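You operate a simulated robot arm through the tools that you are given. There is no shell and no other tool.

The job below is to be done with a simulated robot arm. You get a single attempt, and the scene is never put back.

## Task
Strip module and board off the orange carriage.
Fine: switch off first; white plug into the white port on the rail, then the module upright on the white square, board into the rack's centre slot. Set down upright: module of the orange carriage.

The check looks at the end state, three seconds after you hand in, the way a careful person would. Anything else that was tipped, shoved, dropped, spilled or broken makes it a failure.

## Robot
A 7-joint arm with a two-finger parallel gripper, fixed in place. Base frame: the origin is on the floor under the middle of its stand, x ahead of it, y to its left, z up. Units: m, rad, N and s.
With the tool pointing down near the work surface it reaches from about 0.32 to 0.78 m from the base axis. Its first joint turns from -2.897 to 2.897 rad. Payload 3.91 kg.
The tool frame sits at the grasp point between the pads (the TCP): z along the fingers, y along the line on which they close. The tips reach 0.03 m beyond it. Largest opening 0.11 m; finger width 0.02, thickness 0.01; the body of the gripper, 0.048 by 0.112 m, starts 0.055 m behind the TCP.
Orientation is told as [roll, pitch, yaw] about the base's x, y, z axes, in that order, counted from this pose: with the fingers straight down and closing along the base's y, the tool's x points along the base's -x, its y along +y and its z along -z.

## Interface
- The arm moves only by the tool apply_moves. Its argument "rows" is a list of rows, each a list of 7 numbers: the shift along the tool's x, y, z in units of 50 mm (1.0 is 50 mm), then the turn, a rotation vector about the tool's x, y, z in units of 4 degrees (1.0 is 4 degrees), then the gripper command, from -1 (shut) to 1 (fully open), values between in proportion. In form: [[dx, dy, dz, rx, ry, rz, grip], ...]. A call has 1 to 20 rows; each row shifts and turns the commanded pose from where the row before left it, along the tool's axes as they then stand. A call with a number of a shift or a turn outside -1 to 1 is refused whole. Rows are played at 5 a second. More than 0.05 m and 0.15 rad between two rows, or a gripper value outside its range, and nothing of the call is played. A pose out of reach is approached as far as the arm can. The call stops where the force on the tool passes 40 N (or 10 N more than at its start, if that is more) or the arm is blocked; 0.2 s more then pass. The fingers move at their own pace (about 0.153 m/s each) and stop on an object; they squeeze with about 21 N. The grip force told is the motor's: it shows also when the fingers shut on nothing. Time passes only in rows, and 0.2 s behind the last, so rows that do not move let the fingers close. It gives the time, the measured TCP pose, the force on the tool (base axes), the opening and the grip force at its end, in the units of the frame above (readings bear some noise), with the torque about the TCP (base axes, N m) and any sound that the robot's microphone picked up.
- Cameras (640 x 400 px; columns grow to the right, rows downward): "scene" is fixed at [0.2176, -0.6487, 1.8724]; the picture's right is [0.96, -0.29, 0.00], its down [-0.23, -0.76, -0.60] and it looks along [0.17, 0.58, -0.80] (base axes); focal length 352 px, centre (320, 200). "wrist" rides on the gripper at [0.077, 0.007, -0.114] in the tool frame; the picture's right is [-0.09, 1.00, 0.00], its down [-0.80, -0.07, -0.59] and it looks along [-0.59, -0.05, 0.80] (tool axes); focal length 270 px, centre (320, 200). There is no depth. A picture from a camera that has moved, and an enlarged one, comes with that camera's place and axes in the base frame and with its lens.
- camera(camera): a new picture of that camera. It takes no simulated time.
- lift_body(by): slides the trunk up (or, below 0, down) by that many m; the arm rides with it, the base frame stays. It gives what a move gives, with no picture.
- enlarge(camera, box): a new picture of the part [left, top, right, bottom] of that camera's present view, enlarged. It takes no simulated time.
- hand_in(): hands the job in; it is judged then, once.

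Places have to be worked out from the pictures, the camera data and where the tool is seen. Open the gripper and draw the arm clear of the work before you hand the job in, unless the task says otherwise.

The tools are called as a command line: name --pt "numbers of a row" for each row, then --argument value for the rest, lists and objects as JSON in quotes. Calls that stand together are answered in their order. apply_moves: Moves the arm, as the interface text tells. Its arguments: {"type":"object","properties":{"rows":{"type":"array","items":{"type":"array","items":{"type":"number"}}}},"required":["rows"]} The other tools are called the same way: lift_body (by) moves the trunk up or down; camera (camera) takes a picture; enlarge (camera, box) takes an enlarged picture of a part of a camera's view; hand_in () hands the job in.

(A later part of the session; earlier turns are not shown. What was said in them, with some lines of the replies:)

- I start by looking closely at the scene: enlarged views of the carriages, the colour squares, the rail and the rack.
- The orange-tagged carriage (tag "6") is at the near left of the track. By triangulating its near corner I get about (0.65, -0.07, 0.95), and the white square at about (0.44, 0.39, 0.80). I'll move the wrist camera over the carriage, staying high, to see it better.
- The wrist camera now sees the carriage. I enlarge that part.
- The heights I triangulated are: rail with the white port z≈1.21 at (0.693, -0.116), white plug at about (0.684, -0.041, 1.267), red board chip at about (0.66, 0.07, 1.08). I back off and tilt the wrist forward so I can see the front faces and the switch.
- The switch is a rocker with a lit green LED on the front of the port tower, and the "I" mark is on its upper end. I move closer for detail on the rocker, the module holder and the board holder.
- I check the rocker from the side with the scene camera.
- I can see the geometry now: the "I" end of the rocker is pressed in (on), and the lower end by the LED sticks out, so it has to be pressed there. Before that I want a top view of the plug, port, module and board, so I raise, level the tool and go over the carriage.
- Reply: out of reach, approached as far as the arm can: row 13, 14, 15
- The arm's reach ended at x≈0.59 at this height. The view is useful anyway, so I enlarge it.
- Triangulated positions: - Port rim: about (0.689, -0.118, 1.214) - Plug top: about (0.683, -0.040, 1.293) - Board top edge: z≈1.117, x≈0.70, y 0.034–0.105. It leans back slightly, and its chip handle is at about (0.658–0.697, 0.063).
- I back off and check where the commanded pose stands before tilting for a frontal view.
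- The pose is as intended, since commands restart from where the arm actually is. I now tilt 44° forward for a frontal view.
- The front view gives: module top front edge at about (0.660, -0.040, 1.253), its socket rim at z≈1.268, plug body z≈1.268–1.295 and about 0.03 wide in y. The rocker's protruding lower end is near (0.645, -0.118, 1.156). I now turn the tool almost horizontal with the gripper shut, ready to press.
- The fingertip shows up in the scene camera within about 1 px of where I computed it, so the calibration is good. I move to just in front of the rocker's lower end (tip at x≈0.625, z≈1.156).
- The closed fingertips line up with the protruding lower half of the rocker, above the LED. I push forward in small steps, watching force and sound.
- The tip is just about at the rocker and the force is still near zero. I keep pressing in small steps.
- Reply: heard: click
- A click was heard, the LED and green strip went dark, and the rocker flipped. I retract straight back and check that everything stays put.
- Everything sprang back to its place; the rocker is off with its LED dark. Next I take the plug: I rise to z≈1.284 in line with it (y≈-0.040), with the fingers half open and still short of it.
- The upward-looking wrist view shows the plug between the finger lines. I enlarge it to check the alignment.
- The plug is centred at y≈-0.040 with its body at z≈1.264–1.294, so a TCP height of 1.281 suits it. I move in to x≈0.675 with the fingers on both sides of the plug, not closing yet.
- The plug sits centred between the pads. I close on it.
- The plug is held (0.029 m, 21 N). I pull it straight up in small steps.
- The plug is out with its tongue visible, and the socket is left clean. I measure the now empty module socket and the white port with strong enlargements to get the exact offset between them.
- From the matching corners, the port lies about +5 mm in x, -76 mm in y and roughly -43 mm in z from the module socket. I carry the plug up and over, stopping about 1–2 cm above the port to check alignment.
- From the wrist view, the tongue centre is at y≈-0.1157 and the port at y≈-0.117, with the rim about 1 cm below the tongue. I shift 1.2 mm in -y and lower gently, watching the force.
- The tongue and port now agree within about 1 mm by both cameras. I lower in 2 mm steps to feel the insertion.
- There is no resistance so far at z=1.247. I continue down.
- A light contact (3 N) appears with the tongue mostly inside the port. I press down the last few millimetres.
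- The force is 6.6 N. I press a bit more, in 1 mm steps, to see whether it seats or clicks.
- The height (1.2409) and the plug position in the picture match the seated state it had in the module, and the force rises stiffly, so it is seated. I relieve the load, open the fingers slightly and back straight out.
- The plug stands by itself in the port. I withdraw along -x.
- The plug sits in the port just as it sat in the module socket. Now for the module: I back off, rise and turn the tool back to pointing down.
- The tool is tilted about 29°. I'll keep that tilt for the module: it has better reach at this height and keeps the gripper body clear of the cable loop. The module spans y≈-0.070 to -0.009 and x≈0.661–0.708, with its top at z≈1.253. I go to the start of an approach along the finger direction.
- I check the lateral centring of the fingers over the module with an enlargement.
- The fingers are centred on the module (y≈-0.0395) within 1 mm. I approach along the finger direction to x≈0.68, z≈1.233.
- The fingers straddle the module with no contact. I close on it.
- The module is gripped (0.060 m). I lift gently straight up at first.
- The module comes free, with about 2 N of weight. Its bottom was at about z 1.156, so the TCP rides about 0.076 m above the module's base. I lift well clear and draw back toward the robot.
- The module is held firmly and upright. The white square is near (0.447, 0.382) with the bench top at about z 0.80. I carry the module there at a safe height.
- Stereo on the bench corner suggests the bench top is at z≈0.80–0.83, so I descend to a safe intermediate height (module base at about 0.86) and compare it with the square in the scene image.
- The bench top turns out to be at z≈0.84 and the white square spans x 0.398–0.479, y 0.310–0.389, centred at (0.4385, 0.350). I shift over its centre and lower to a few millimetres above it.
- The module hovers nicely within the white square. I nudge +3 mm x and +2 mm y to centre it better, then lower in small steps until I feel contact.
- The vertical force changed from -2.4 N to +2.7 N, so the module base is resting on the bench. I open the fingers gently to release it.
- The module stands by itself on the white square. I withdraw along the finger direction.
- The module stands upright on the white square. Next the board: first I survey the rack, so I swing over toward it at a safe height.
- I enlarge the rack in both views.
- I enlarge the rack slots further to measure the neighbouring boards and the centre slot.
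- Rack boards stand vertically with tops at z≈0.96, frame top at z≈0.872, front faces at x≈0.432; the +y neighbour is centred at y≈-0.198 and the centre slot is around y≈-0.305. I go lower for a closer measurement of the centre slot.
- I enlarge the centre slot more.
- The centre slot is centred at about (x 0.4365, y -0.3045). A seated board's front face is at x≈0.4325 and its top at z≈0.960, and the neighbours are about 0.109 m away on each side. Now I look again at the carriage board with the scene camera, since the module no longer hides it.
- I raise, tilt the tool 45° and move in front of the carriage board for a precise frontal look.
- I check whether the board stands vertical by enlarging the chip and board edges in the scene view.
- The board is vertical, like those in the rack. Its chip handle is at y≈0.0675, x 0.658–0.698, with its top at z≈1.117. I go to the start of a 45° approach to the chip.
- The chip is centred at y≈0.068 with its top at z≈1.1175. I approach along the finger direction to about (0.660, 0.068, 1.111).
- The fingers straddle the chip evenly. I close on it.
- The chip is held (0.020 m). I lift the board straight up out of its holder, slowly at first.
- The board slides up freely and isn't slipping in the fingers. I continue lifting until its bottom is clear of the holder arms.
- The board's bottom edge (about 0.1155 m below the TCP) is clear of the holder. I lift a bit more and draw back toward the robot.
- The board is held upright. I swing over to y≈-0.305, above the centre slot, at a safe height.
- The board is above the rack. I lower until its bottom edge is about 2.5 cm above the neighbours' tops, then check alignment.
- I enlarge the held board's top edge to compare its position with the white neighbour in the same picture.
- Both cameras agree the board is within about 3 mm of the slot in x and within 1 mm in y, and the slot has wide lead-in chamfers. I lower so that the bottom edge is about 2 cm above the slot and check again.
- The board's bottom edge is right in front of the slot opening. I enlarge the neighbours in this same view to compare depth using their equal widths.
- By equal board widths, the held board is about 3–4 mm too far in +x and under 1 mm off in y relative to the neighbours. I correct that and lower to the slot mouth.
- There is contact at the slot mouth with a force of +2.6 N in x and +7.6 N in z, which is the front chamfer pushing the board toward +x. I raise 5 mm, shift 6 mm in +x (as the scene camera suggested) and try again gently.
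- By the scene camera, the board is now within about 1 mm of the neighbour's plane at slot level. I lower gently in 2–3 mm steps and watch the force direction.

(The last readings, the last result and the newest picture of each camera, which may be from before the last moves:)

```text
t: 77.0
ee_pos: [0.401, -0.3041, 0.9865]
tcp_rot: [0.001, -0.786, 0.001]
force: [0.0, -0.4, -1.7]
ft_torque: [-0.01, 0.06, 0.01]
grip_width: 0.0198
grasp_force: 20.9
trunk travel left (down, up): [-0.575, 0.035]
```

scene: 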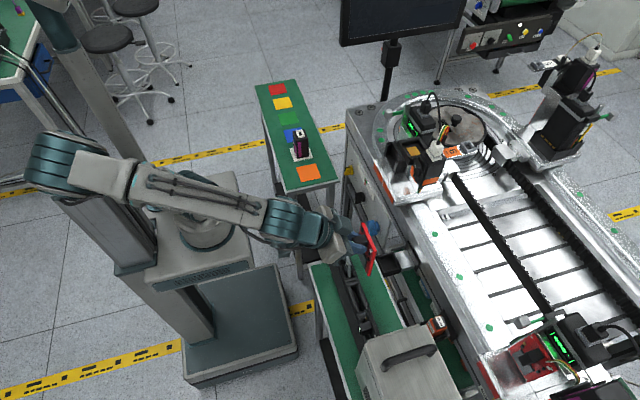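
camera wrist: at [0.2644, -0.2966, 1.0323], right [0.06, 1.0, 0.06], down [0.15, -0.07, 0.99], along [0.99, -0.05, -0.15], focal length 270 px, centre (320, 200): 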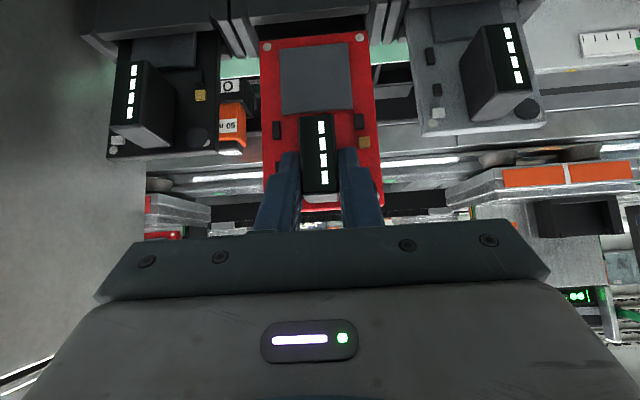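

It is past the earlier contact height with no force. I continue down.

apply_moves --pt "0.035 0 0.035 0 0 0 -1" --pt "0.035 0 0.035 0 0 0 -1"

enlarge --camera "wrist" --box '[200, 0, 440, 120]'

enlarge --camera "scene" --box '[360, 255, 400, 315]'

```text
t: 77.6
ee_pos: [0.4006, -0.306, 0.9819]
tcp_rot: [0.0, -0.785, 0.0]
force: [-0.2, -0.4, -1.6]
ft_torque: [-0.01, 0.06, -0.01]
grip_width: 0.0198
grasp_force: 20.7
trunk travel left (down, up): [-0.575, 0.035]
```

```text
2.67 times, centred on (320, 60) of wrist
camera zoom: at [0.2666, -0.2981, 1.0093], right [0.06, 1.0, 0.06], down [0.15, -0.07, 0.99], along [0.99, -0.05, -0.15], focal length 721 px, centre (320, 573)
```

zoom: 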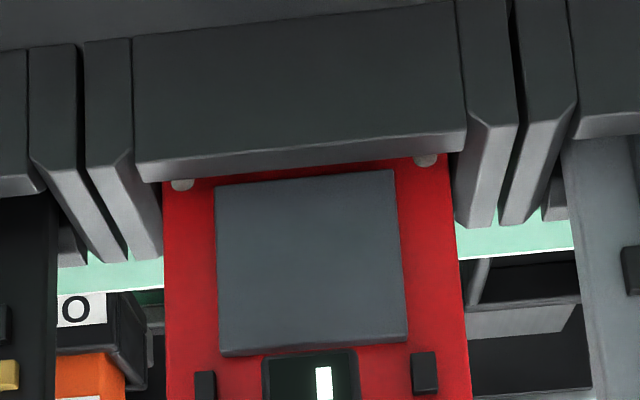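

```text
6.67 times, centred on (380, 285) of scene
camera zoom: at [0.2176, -0.6487, 1.8724], right [0.96, -0.29, 0.0], down [-0.23, -0.76, -0.6], along [0.17, 0.58, -0.8], focal length 2348 px, centre (-80, -367)
```

zoom: 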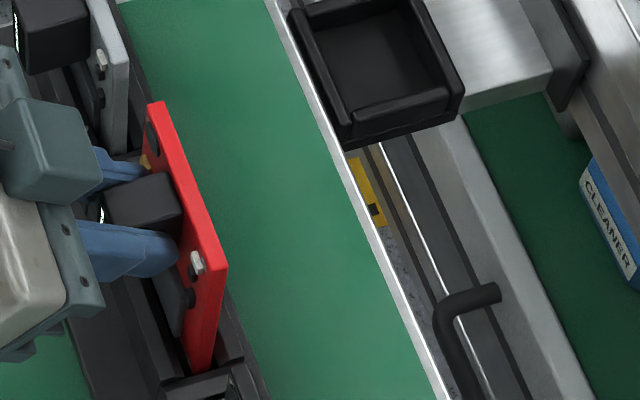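

The bottom edge is inside the slot mouth without resistance. I keep lowering with force monitoring.

apply_moves --pt "0.042 0 0.042 0 0 0 -1" --pt "0.042 0 0.042 0 0 0 -1" --pt "0.042 0 0.042 0 0 0 -1"

```text
t: 78.4
ee_pos: [0.401, -0.3062, 0.9726]
tcp_rot: [0.001, -0.786, 0.0]
force: [0.6, 0.3, -0.8]
ft_torque: [-0.01, 0.04, -0.01]
grip_width: 0.0196
grasp_force: 21.2
trunk travel left (down, up): [-0.575, 0.035]
```

There is still practically no contact force at z=0.973, so I continue.

apply_moves --pt "0.042 0 0.042 0 0 0 -1" --pt "0.042 0 0.042 0 0 0 -1"

enlarge --camera "scene" --box '[360, 240, 400, 300]'

camera --camera "wrist"

```text
t: 79.0
ee_pos: [0.4016, -0.3065, 0.9667]
tcp_rot: [-0.001, -0.785, 0.0]
force: [0.0, -0.5, -0.9]
ft_torque: [0.0, -0.01, -0.01]
grip_width: 0.0197
grasp_force: 21.4
trunk travel left (down, up): [-0.575, 0.035]
```

```text
6.67 times, centred on (380, 270) of scene
camera zoom: at [0.2176, -0.6487, 1.8724], right [0.96, -0.29, 0.0], down [-0.23, -0.76, -0.6], along [0.17, 0.58, -0.8], focal length 2348 px, centre (-80, -267)
```

zoom: 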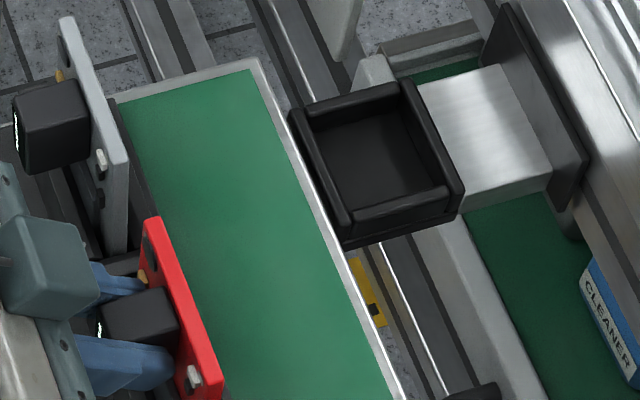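

```text
taken
camera wrist: at [0.2666, -0.298, 0.9946], right [0.06, 1.0, 0.06], down [0.15, -0.07, 0.99], along [0.99, -0.05, -0.15], focal length 270 px, centre (320, 200)
```

wrist: 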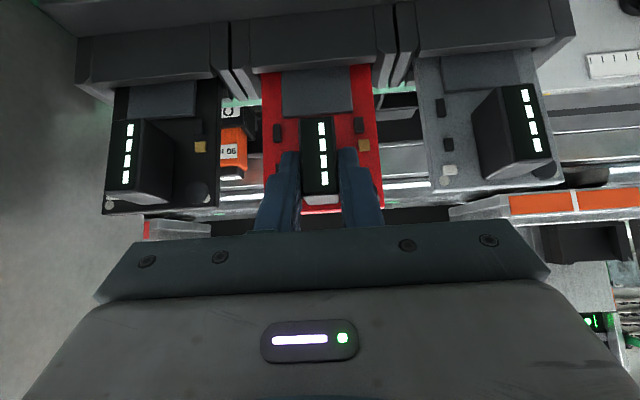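

The board lines up with its neighbours and sits only about 1 cm higher than they do. I continue down until it rests on the slot bottom.

apply_moves --pt "0.042 0 0.042 0 0 0 -1" --pt "0.042 0 0.042 0 0 0 -1"

```text
t: 79.6
ee_pos: [0.4009, -0.3043, 0.9598]
tcp_rot: [0.0, -0.786, -0.001]
force: [1.0, 0.5, -1.3]
ft_torque: [-0.01, -0.03, -0.03]
grip_width: 0.0198
grasp_force: 21.2
trunk travel left (down, up): [-0.575, 0.035]
```

There is still only a light touch. I take further small steps down.

apply_moves --pt "0.03 0 0.03 0 0 0 -1" --pt "0.03 0 0.03 0 0 0 -1"

```text
t: 80.2
ee_pos: [0.401, -0.3038, 0.9571]
tcp_rot: [-0.004, -0.789, 0.002]
force: [-1.0, 0.8, 14.6]
ft_torque: [0.2, -0.34, 0.09]
grip_width: 0.0201
grasp_force: 20.7
trunk travel left (down, up): [-0.575, 0.035]
```

The force jumped to +14.6 N at z≈0.957, so the board has bottomed. I compare its top edge with the neighbours before releasing.

apply_moves --pt "-0.02 0 -0.02 0 0 0 -1"

camera --camera "wrist"

enlarge --camera "scene" --box '[350, 245, 410, 325]'

```text
t: 80.6
ee_pos: [0.4009, -0.3052, 0.958]
tcp_rot: [-0.003, -0.787, 0.002]
force: [2.6, -0.5, 9.4]
ft_torque: [-0.04, -0.55, -0.01]
grip_width: 0.0197
grasp_force: 20.9
trunk travel left (down, up): [-0.575, 0.035]
```

```text
taken
camera wrist: at [0.2662, -0.2979, 0.9858], right [0.06, 1.0, 0.06], down [0.15, -0.07, 0.99], along [0.99, -0.05, -0.15], focal length 270 px, centre (320, 200)
```

wrist: 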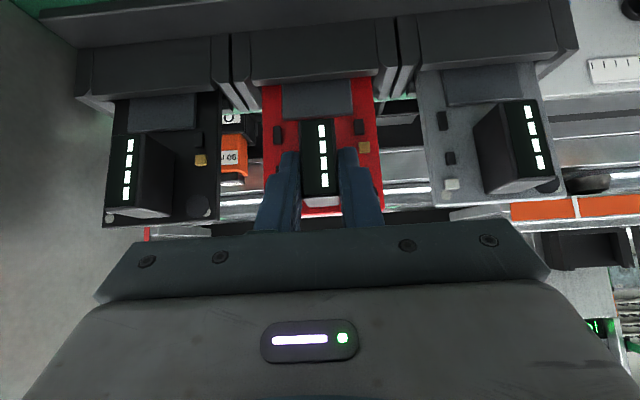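

```text
5.00 times, centred on (380, 285) of scene
camera zoom: at [0.2176, -0.6487, 1.8724], right [0.96, -0.29, 0.0], down [-0.23, -0.76, -0.6], along [0.17, 0.58, -0.8], focal length 1761 px, centre (20, -225)
```

zoom: 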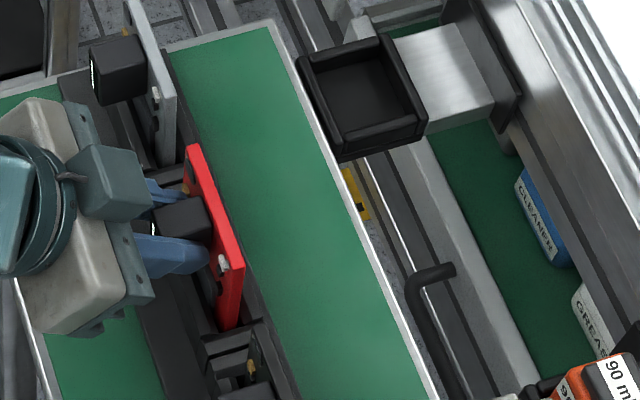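

I enlarge to compare how deep the red board sits relative to its neighbours.

enlarge --camera "wrist" --box '[90, 40, 330, 240]'

enlarge --camera "wrist" --box '[250, 30, 490, 230]'

enlarge --camera "scene" --box '[362, 245, 397, 295]'

```text
2.00 times, centred on (210, 140) of wrist
camera zoom: at [0.2662, -0.2979, 0.9858], right [0.06, 1.0, 0.06], down [0.15, -0.07, 0.99], along [0.99, -0.05, -0.15], focal length 541 px, centre (540, 320)
```

zoom: 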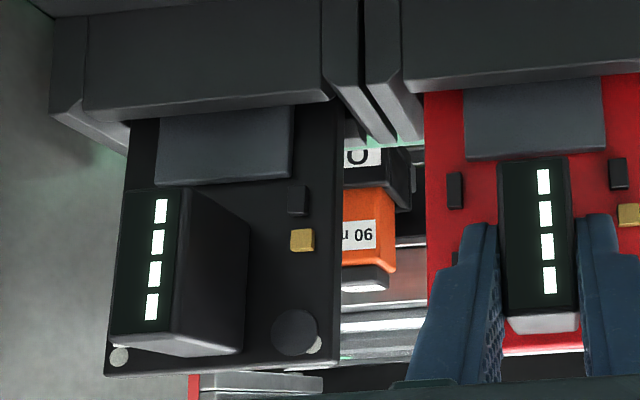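

```text
2.00 times, centred on (370, 130) of wrist
camera zoom: at [0.2662, -0.2979, 0.9858], right [0.06, 1.0, 0.06], down [0.15, -0.07, 0.99], along [0.99, -0.05, -0.15], focal length 541 px, centre (220, 340)
```

zoom: 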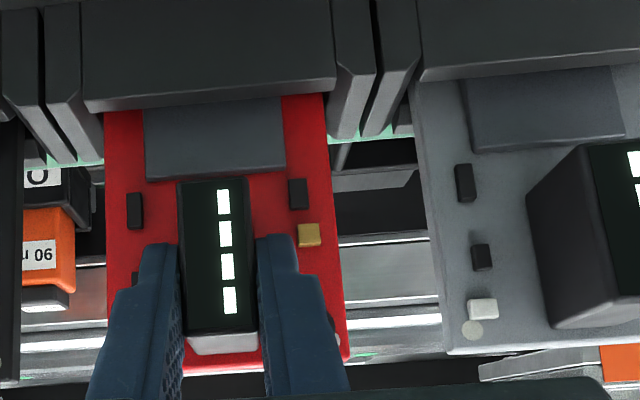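

```text
8.00 times, centred on (380, 270) of scene
camera zoom: at [0.2176, -0.6487, 1.8724], right [0.96, -0.29, 0.0], down [-0.23, -0.76, -0.6], along [0.17, 0.58, -0.8], focal length 2818 px, centre (-156, -360)
```

zoom: 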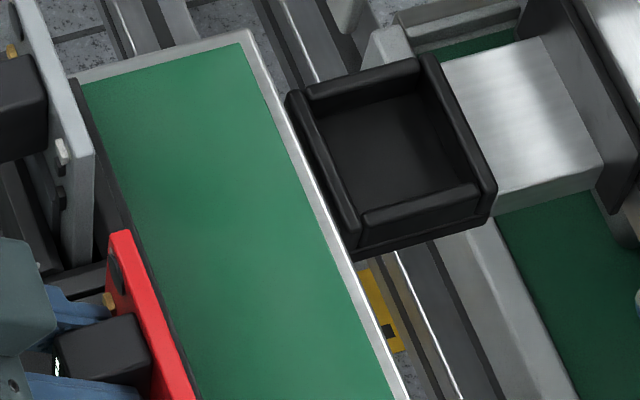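

The visible length of the big component above the slot wall is the same on all three boards (within 1 px), so the red board is fully seated. I relieve the remaining load before opening.

apply_moves --pt "-0.014 0 -0.014 0 0 0 -1" --pt "0 0 0 0 0 0 -1"

```text
t: 81.2
ee_pos: [0.4012, -0.304, 0.9582]
tcp_rot: [0.0, -0.783, -0.004]
force: [3.3, -1.6, 1.7]
ft_torque: [-0.06, -0.24, -0.03]
grip_width: 0.0195
grasp_force: 20.6
trunk travel left (down, up): [-0.575, 0.035]
```

The vertical load is nearly gone and a small +3 N remains in x. I shift 0.7 mm in +x to relieve it, then open the fingers.

apply_moves --pt "-0.01 0 0.01 0 0 0 -1" --pt "0 0 0 0 0 0 -1" --pt "0 0 0 0 0 0 -0.5" --pt "0 0 0 0 0 0 -0.2" --pt "0 0 0 0 0 0 -0.2" --pt "0 0 0 0 0 0 -0.2"

enlarge --camera "wrist" --box '[200, 30, 440, 230]'

enlarge --camera "scene" --box '[350, 245, 410, 325]'

```text
t: 82.6
ee_pos: [0.4014, -0.3048, 0.9587]
tcp_rot: [0.001, -0.787, -0.003]
force: [0.0, -0.5, -1.0]
ft_torque: [0.0, -0.01, -0.04]
grip_width: 0.044
grasp_force: 0.0
trunk travel left (down, up): [-0.575, 0.035]
```

```text
2.00 times, centred on (320, 130) of wrist
camera zoom: at [0.267, -0.298, 0.9866], right [0.06, 1.0, 0.06], down [0.15, -0.07, 0.99], along [0.99, -0.05, -0.15], focal length 541 px, centre (320, 340)
```

zoom: 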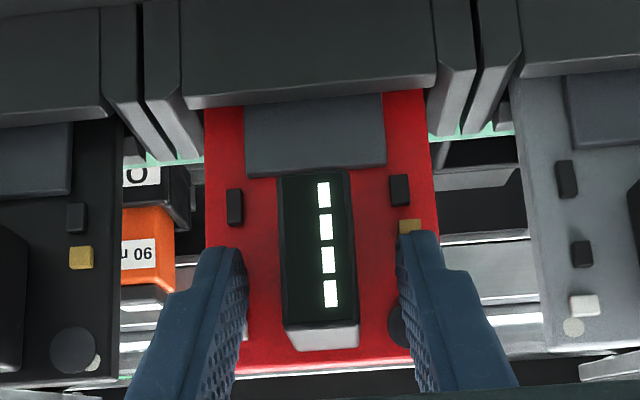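

```text
5.00 times, centred on (380, 285) of scene
camera zoom: at [0.2176, -0.6487, 1.8724], right [0.96, -0.29, 0.0], down [-0.23, -0.76, -0.6], along [0.17, 0.58, -0.8], focal length 1761 px, centre (20, -225)
```

zoom: 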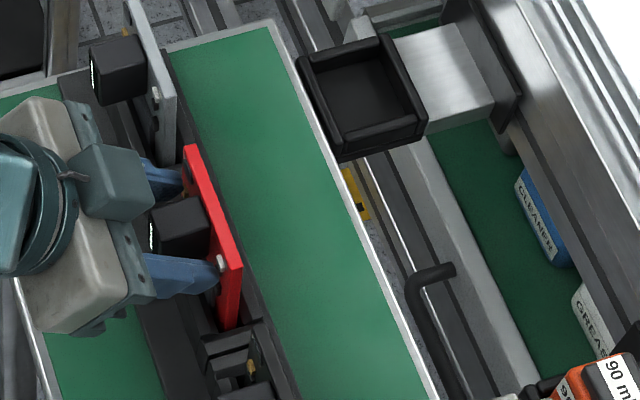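

The board stays in the slot by itself. I withdraw along the finger direction and then straight up.

apply_moves --pt "0 0 -0.3 0 0 0 -0.2" --pt "0 0 -0.5 0 0 0 -0.2" --pt "0 0 -0.6 0 0 0 -0.2" --pt "-0.5 0 -0.5 0 0 0 -0.2" --pt "-0.6 0 -0.6 0 0 0 -0.2" --pt "-0.6 0 -0.6 0 0 0 -0.2" --pt "-0.6 0 -0.6 0 0 0 -0.2" --pt "0 0 0 0 0 0 0"

camera --camera "scene"

enlarge --camera "scene" --box '[340, 240, 410, 330]'

camera --camera "wrist"

```text
t: 84.4
ee_pos: [0.3542, -0.3046, 1.1711]
tcp_rot: [0.0, -0.785, 0.001]
force: [0.8, 0.1, 0.2]
ft_torque: [0.02, 0.01, 0.02]
grip_width: 0.0551
grasp_force: 0.1
trunk travel left (down, up): [-0.575, 0.035]
```

```text
taken
```

scene: 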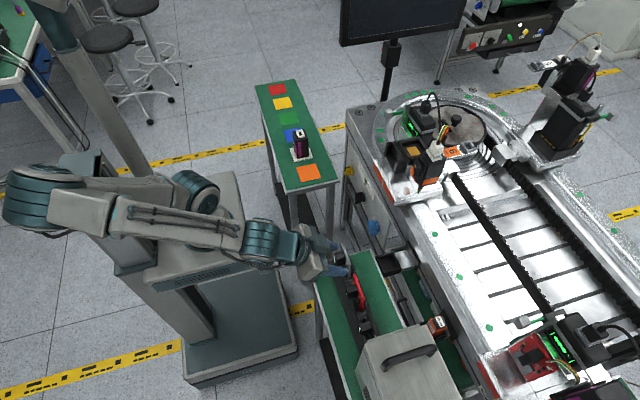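

```text
4.44 times, centred on (375, 285) of scene
camera zoom: at [0.2176, -0.6487, 1.8724], right [0.96, -0.29, 0.0], down [-0.23, -0.76, -0.6], along [0.17, 0.58, -0.8], focal length 1566 px, centre (76, -178)
```

zoom: 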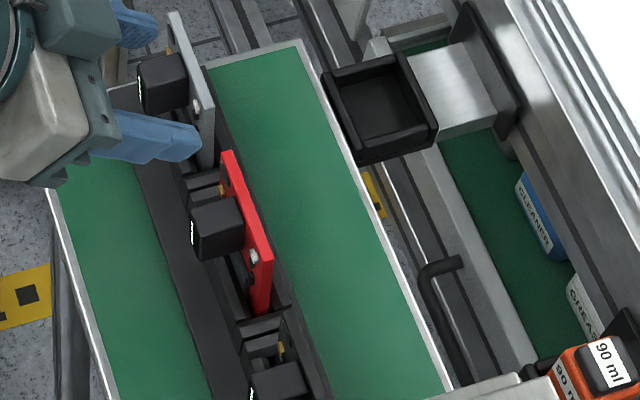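

```text
taken
camera wrist: at [0.218, -0.297, 1.1999], right [0.06, 1.0, 0.06], down [0.15, -0.07, 0.99], along [0.99, -0.05, -0.15], focal length 270 px, centre (320, 200)
```

wrist: 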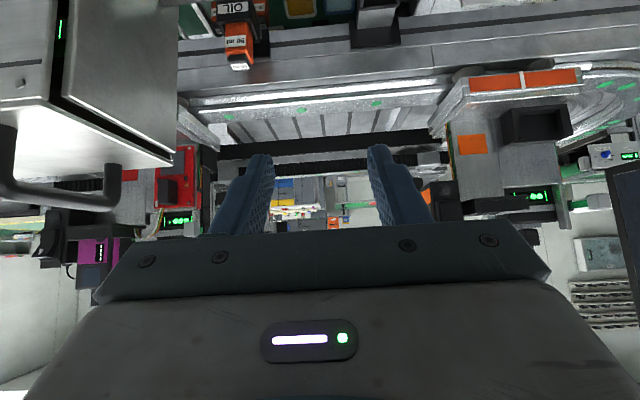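

The board stands in the centre slot. I turn the tool upright again and look from above to verify, moving toward a clear position.

apply_moves --pt "0 0 0 0 1 0 0.5" --pt "0 0 0 0 1 0 0.5" --pt "0 0 0 0 1 0 0.5" --pt "0 0 0 0 1 0 0.5" --pt "0 0 0 0 1 0 0.5" --pt "0 0 0 0 1 0 0.5" --pt "0 0 0 0 1 0 0.5" --pt "0 0 0 0 1 0 0.5" --pt "0 0 0 0 1 0 0.5" --pt "0 0 0 0 1 0 0.5" --pt "0 0 0 0 1 0 0.5" --pt "0 0 0 0 0.25 0 0.5" --pt "-0.5 0 0 0 0 0 0.5" --pt "-0.5 0 0 0 0 0 0.5" --pt "0 0 0 0 0 0 0.5"

enlarge --camera "wrist" --box '[180, 20, 460, 180]'

enlarge --camera "scene" --box '[340, 240, 410, 330]'

enlarge --camera "scene" --box '[370, 85, 490, 205]'

enlarge --camera "scene" --box '[260, 90, 350, 190]'

```text
t: 87.6
ee_pos: [0.4035, -0.3049, 1.1704]
tcp_rot: [0.001, 0.0, 0.0]
force: [-0.3, -0.1, 0.5]
ft_torque: [0.01, 0.05, 0.02]
grip_width: 0.0825
grasp_force: 0.1
trunk travel left (down, up): [-0.575, 0.035]
```

```text
2.29 times, centred on (320, 100) of wrist
camera zoom: at [0.3265, -0.2977, 1.2865], right [0.09, 1.0, 0.0], down [0.8, -0.07, 0.59], along [0.59, -0.05, -0.8], focal length 618 px, centre (320, 429)
```

zoom: 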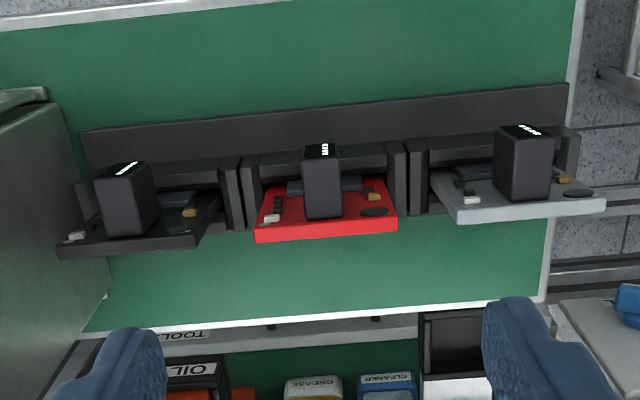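

```text
4.44 times, centred on (375, 285) of scene
camera zoom: at [0.2176, -0.6487, 1.8724], right [0.96, -0.29, 0.0], down [-0.23, -0.76, -0.6], along [0.17, 0.58, -0.8], focal length 1566 px, centre (76, -178)
```

zoom: 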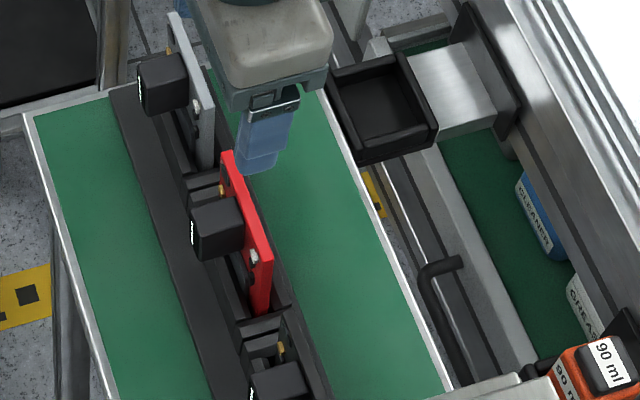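

```text
3.33 times, centred on (430, 145) of scene
camera zoom: at [0.2176, -0.6487, 1.8724], right [0.96, -0.29, 0.0], down [-0.23, -0.76, -0.6], along [0.17, 0.58, -0.8], focal length 1174 px, centre (-47, 383)
```

zoom: 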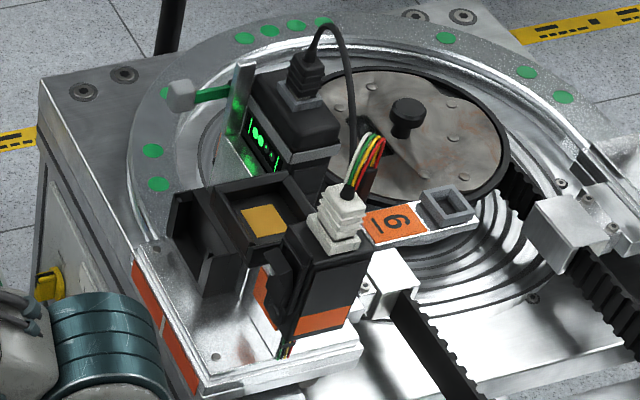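

```text
4.00 times, centred on (305, 140) of scene
camera zoom: at [0.2176, -0.6487, 1.8724], right [0.96, -0.29, 0.0], down [-0.23, -0.76, -0.6], along [0.17, 0.58, -0.8], focal length 1409 px, centre (380, 440)
```

zoom: 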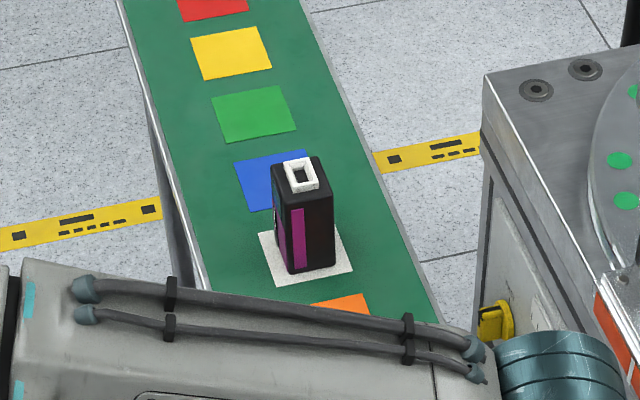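

All checks look right: the board is in the centre slot flush with its neighbours, the module is upright on the white square, the white plug is in the rail port, and the rocker is off. I open the gripper and draw the arm up and clear to its starting place.

apply_moves --pt "0 0 -0.8 0 0 0 1" --pt "0.06 0.44 -0.74 0 0 0 1" --pt "0.06 0.44 -0.74 0 0 0 1" --pt "0.06 0.44 -0.74 0 0 0 1" --pt "0.06 0.44 -0.74 0 0 0 1" --pt "0.06 0.44 -0.74 0 0 0 1" --pt "0.06 0.44 -0.5 0 0 0 1" --pt "0.06 0.44 0 0 0 0 1" --pt "0 0 0 0 0 0 1"

camera --camera "scene"

camera --camera "wrist"

enlarge --camera "scene" --box '[400, 120, 470, 200]'

enlarge --camera "scene" --box '[340, 240, 410, 330]'

```text
t: 89.6
ee_pos: [0.3809, -0.1505, 1.4216]
tcp_rot: [0.0, 0.0, -0.002]
force: [-0.4, 1.0, 0.0]
ft_torque: [0.01, 0.02, 0.01]
grip_width: 0.11
grasp_force: 0.0
trunk travel left (down, up): [-0.575, 0.035]
```

```text
taken
```

scene: 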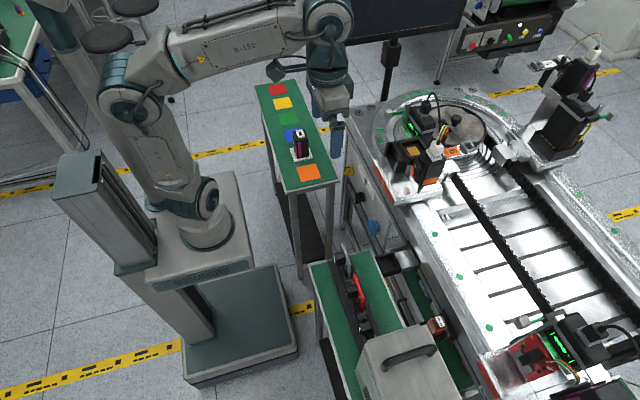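

```text
taken
camera wrist: at [0.3054, -0.1432, 1.5367], right [0.09, 1.0, 0.0], down [0.8, -0.07, 0.59], along [0.59, -0.05, -0.8], focal length 270 px, centre (320, 200)
```

wrist: 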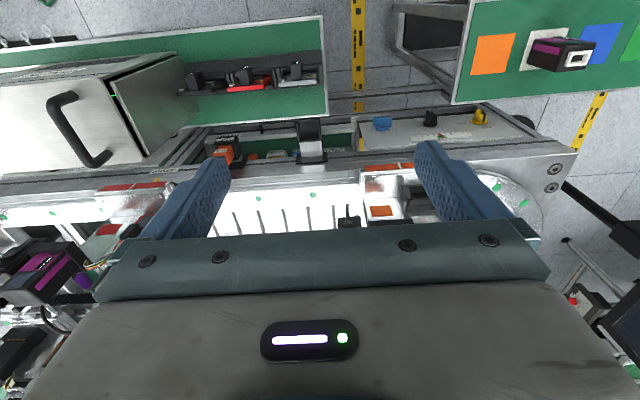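

```text
5.00 times, centred on (435, 160) of scene
camera zoom: at [0.2176, -0.6487, 1.8724], right [0.96, -0.29, 0.0], down [-0.23, -0.76, -0.6], along [0.17, 0.58, -0.8], focal length 1761 px, centre (-255, 400)
```

zoom: 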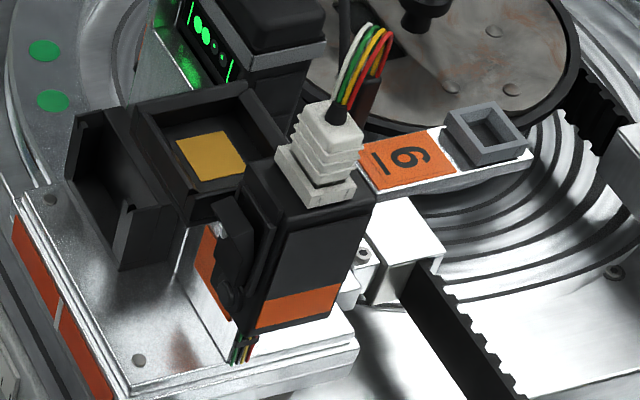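

```text
4.44 times, centred on (375, 285) of scene
camera zoom: at [0.2176, -0.6487, 1.8724], right [0.96, -0.29, 0.0], down [-0.23, -0.76, -0.6], along [0.17, 0.58, -0.8], focal length 1566 px, centre (76, -178)
```

zoom: 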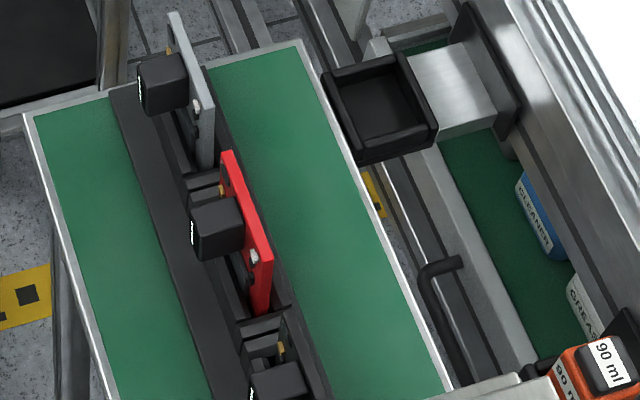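

The final state is as asked:
- **Switch:** off, with the LED dark.
- **White plug:** in the white port on the orange carriage's rail.
- **Module:** upright on the white square.
- **Board:** in the rack's centre slot.

The gripper is open, the arm is clear and nothing else has been disturbed, so I hand in the job.

hand_in

```text
The job is handed in.
```

The orange carriage is stripped and I've handed the job in; I don't have the check's verdict. The last pictures before hand-in showed:

- **Switch:** the rocker is off. It clicked when pressed and its LED went dark.
- **White plug:** pulled from the module and seated in the white port on the rail, at the same depth it had in the module.
- **Module:** standing upright on the white square, fully inside its edges.
- **Board:** in the rack's centre slot, at the same height as the boards on either side.

While I was pressing the switch, the box moved about 1–2 mm and sprang back when I let go. The board also touched the slot's front edge once, so I raised it, shifted it about 5 mm and lowered it in cleanly. Nothing else was tipped, dropped or moved that I could see. The gripper is open and the arm is back near its starting position, clear of the work.
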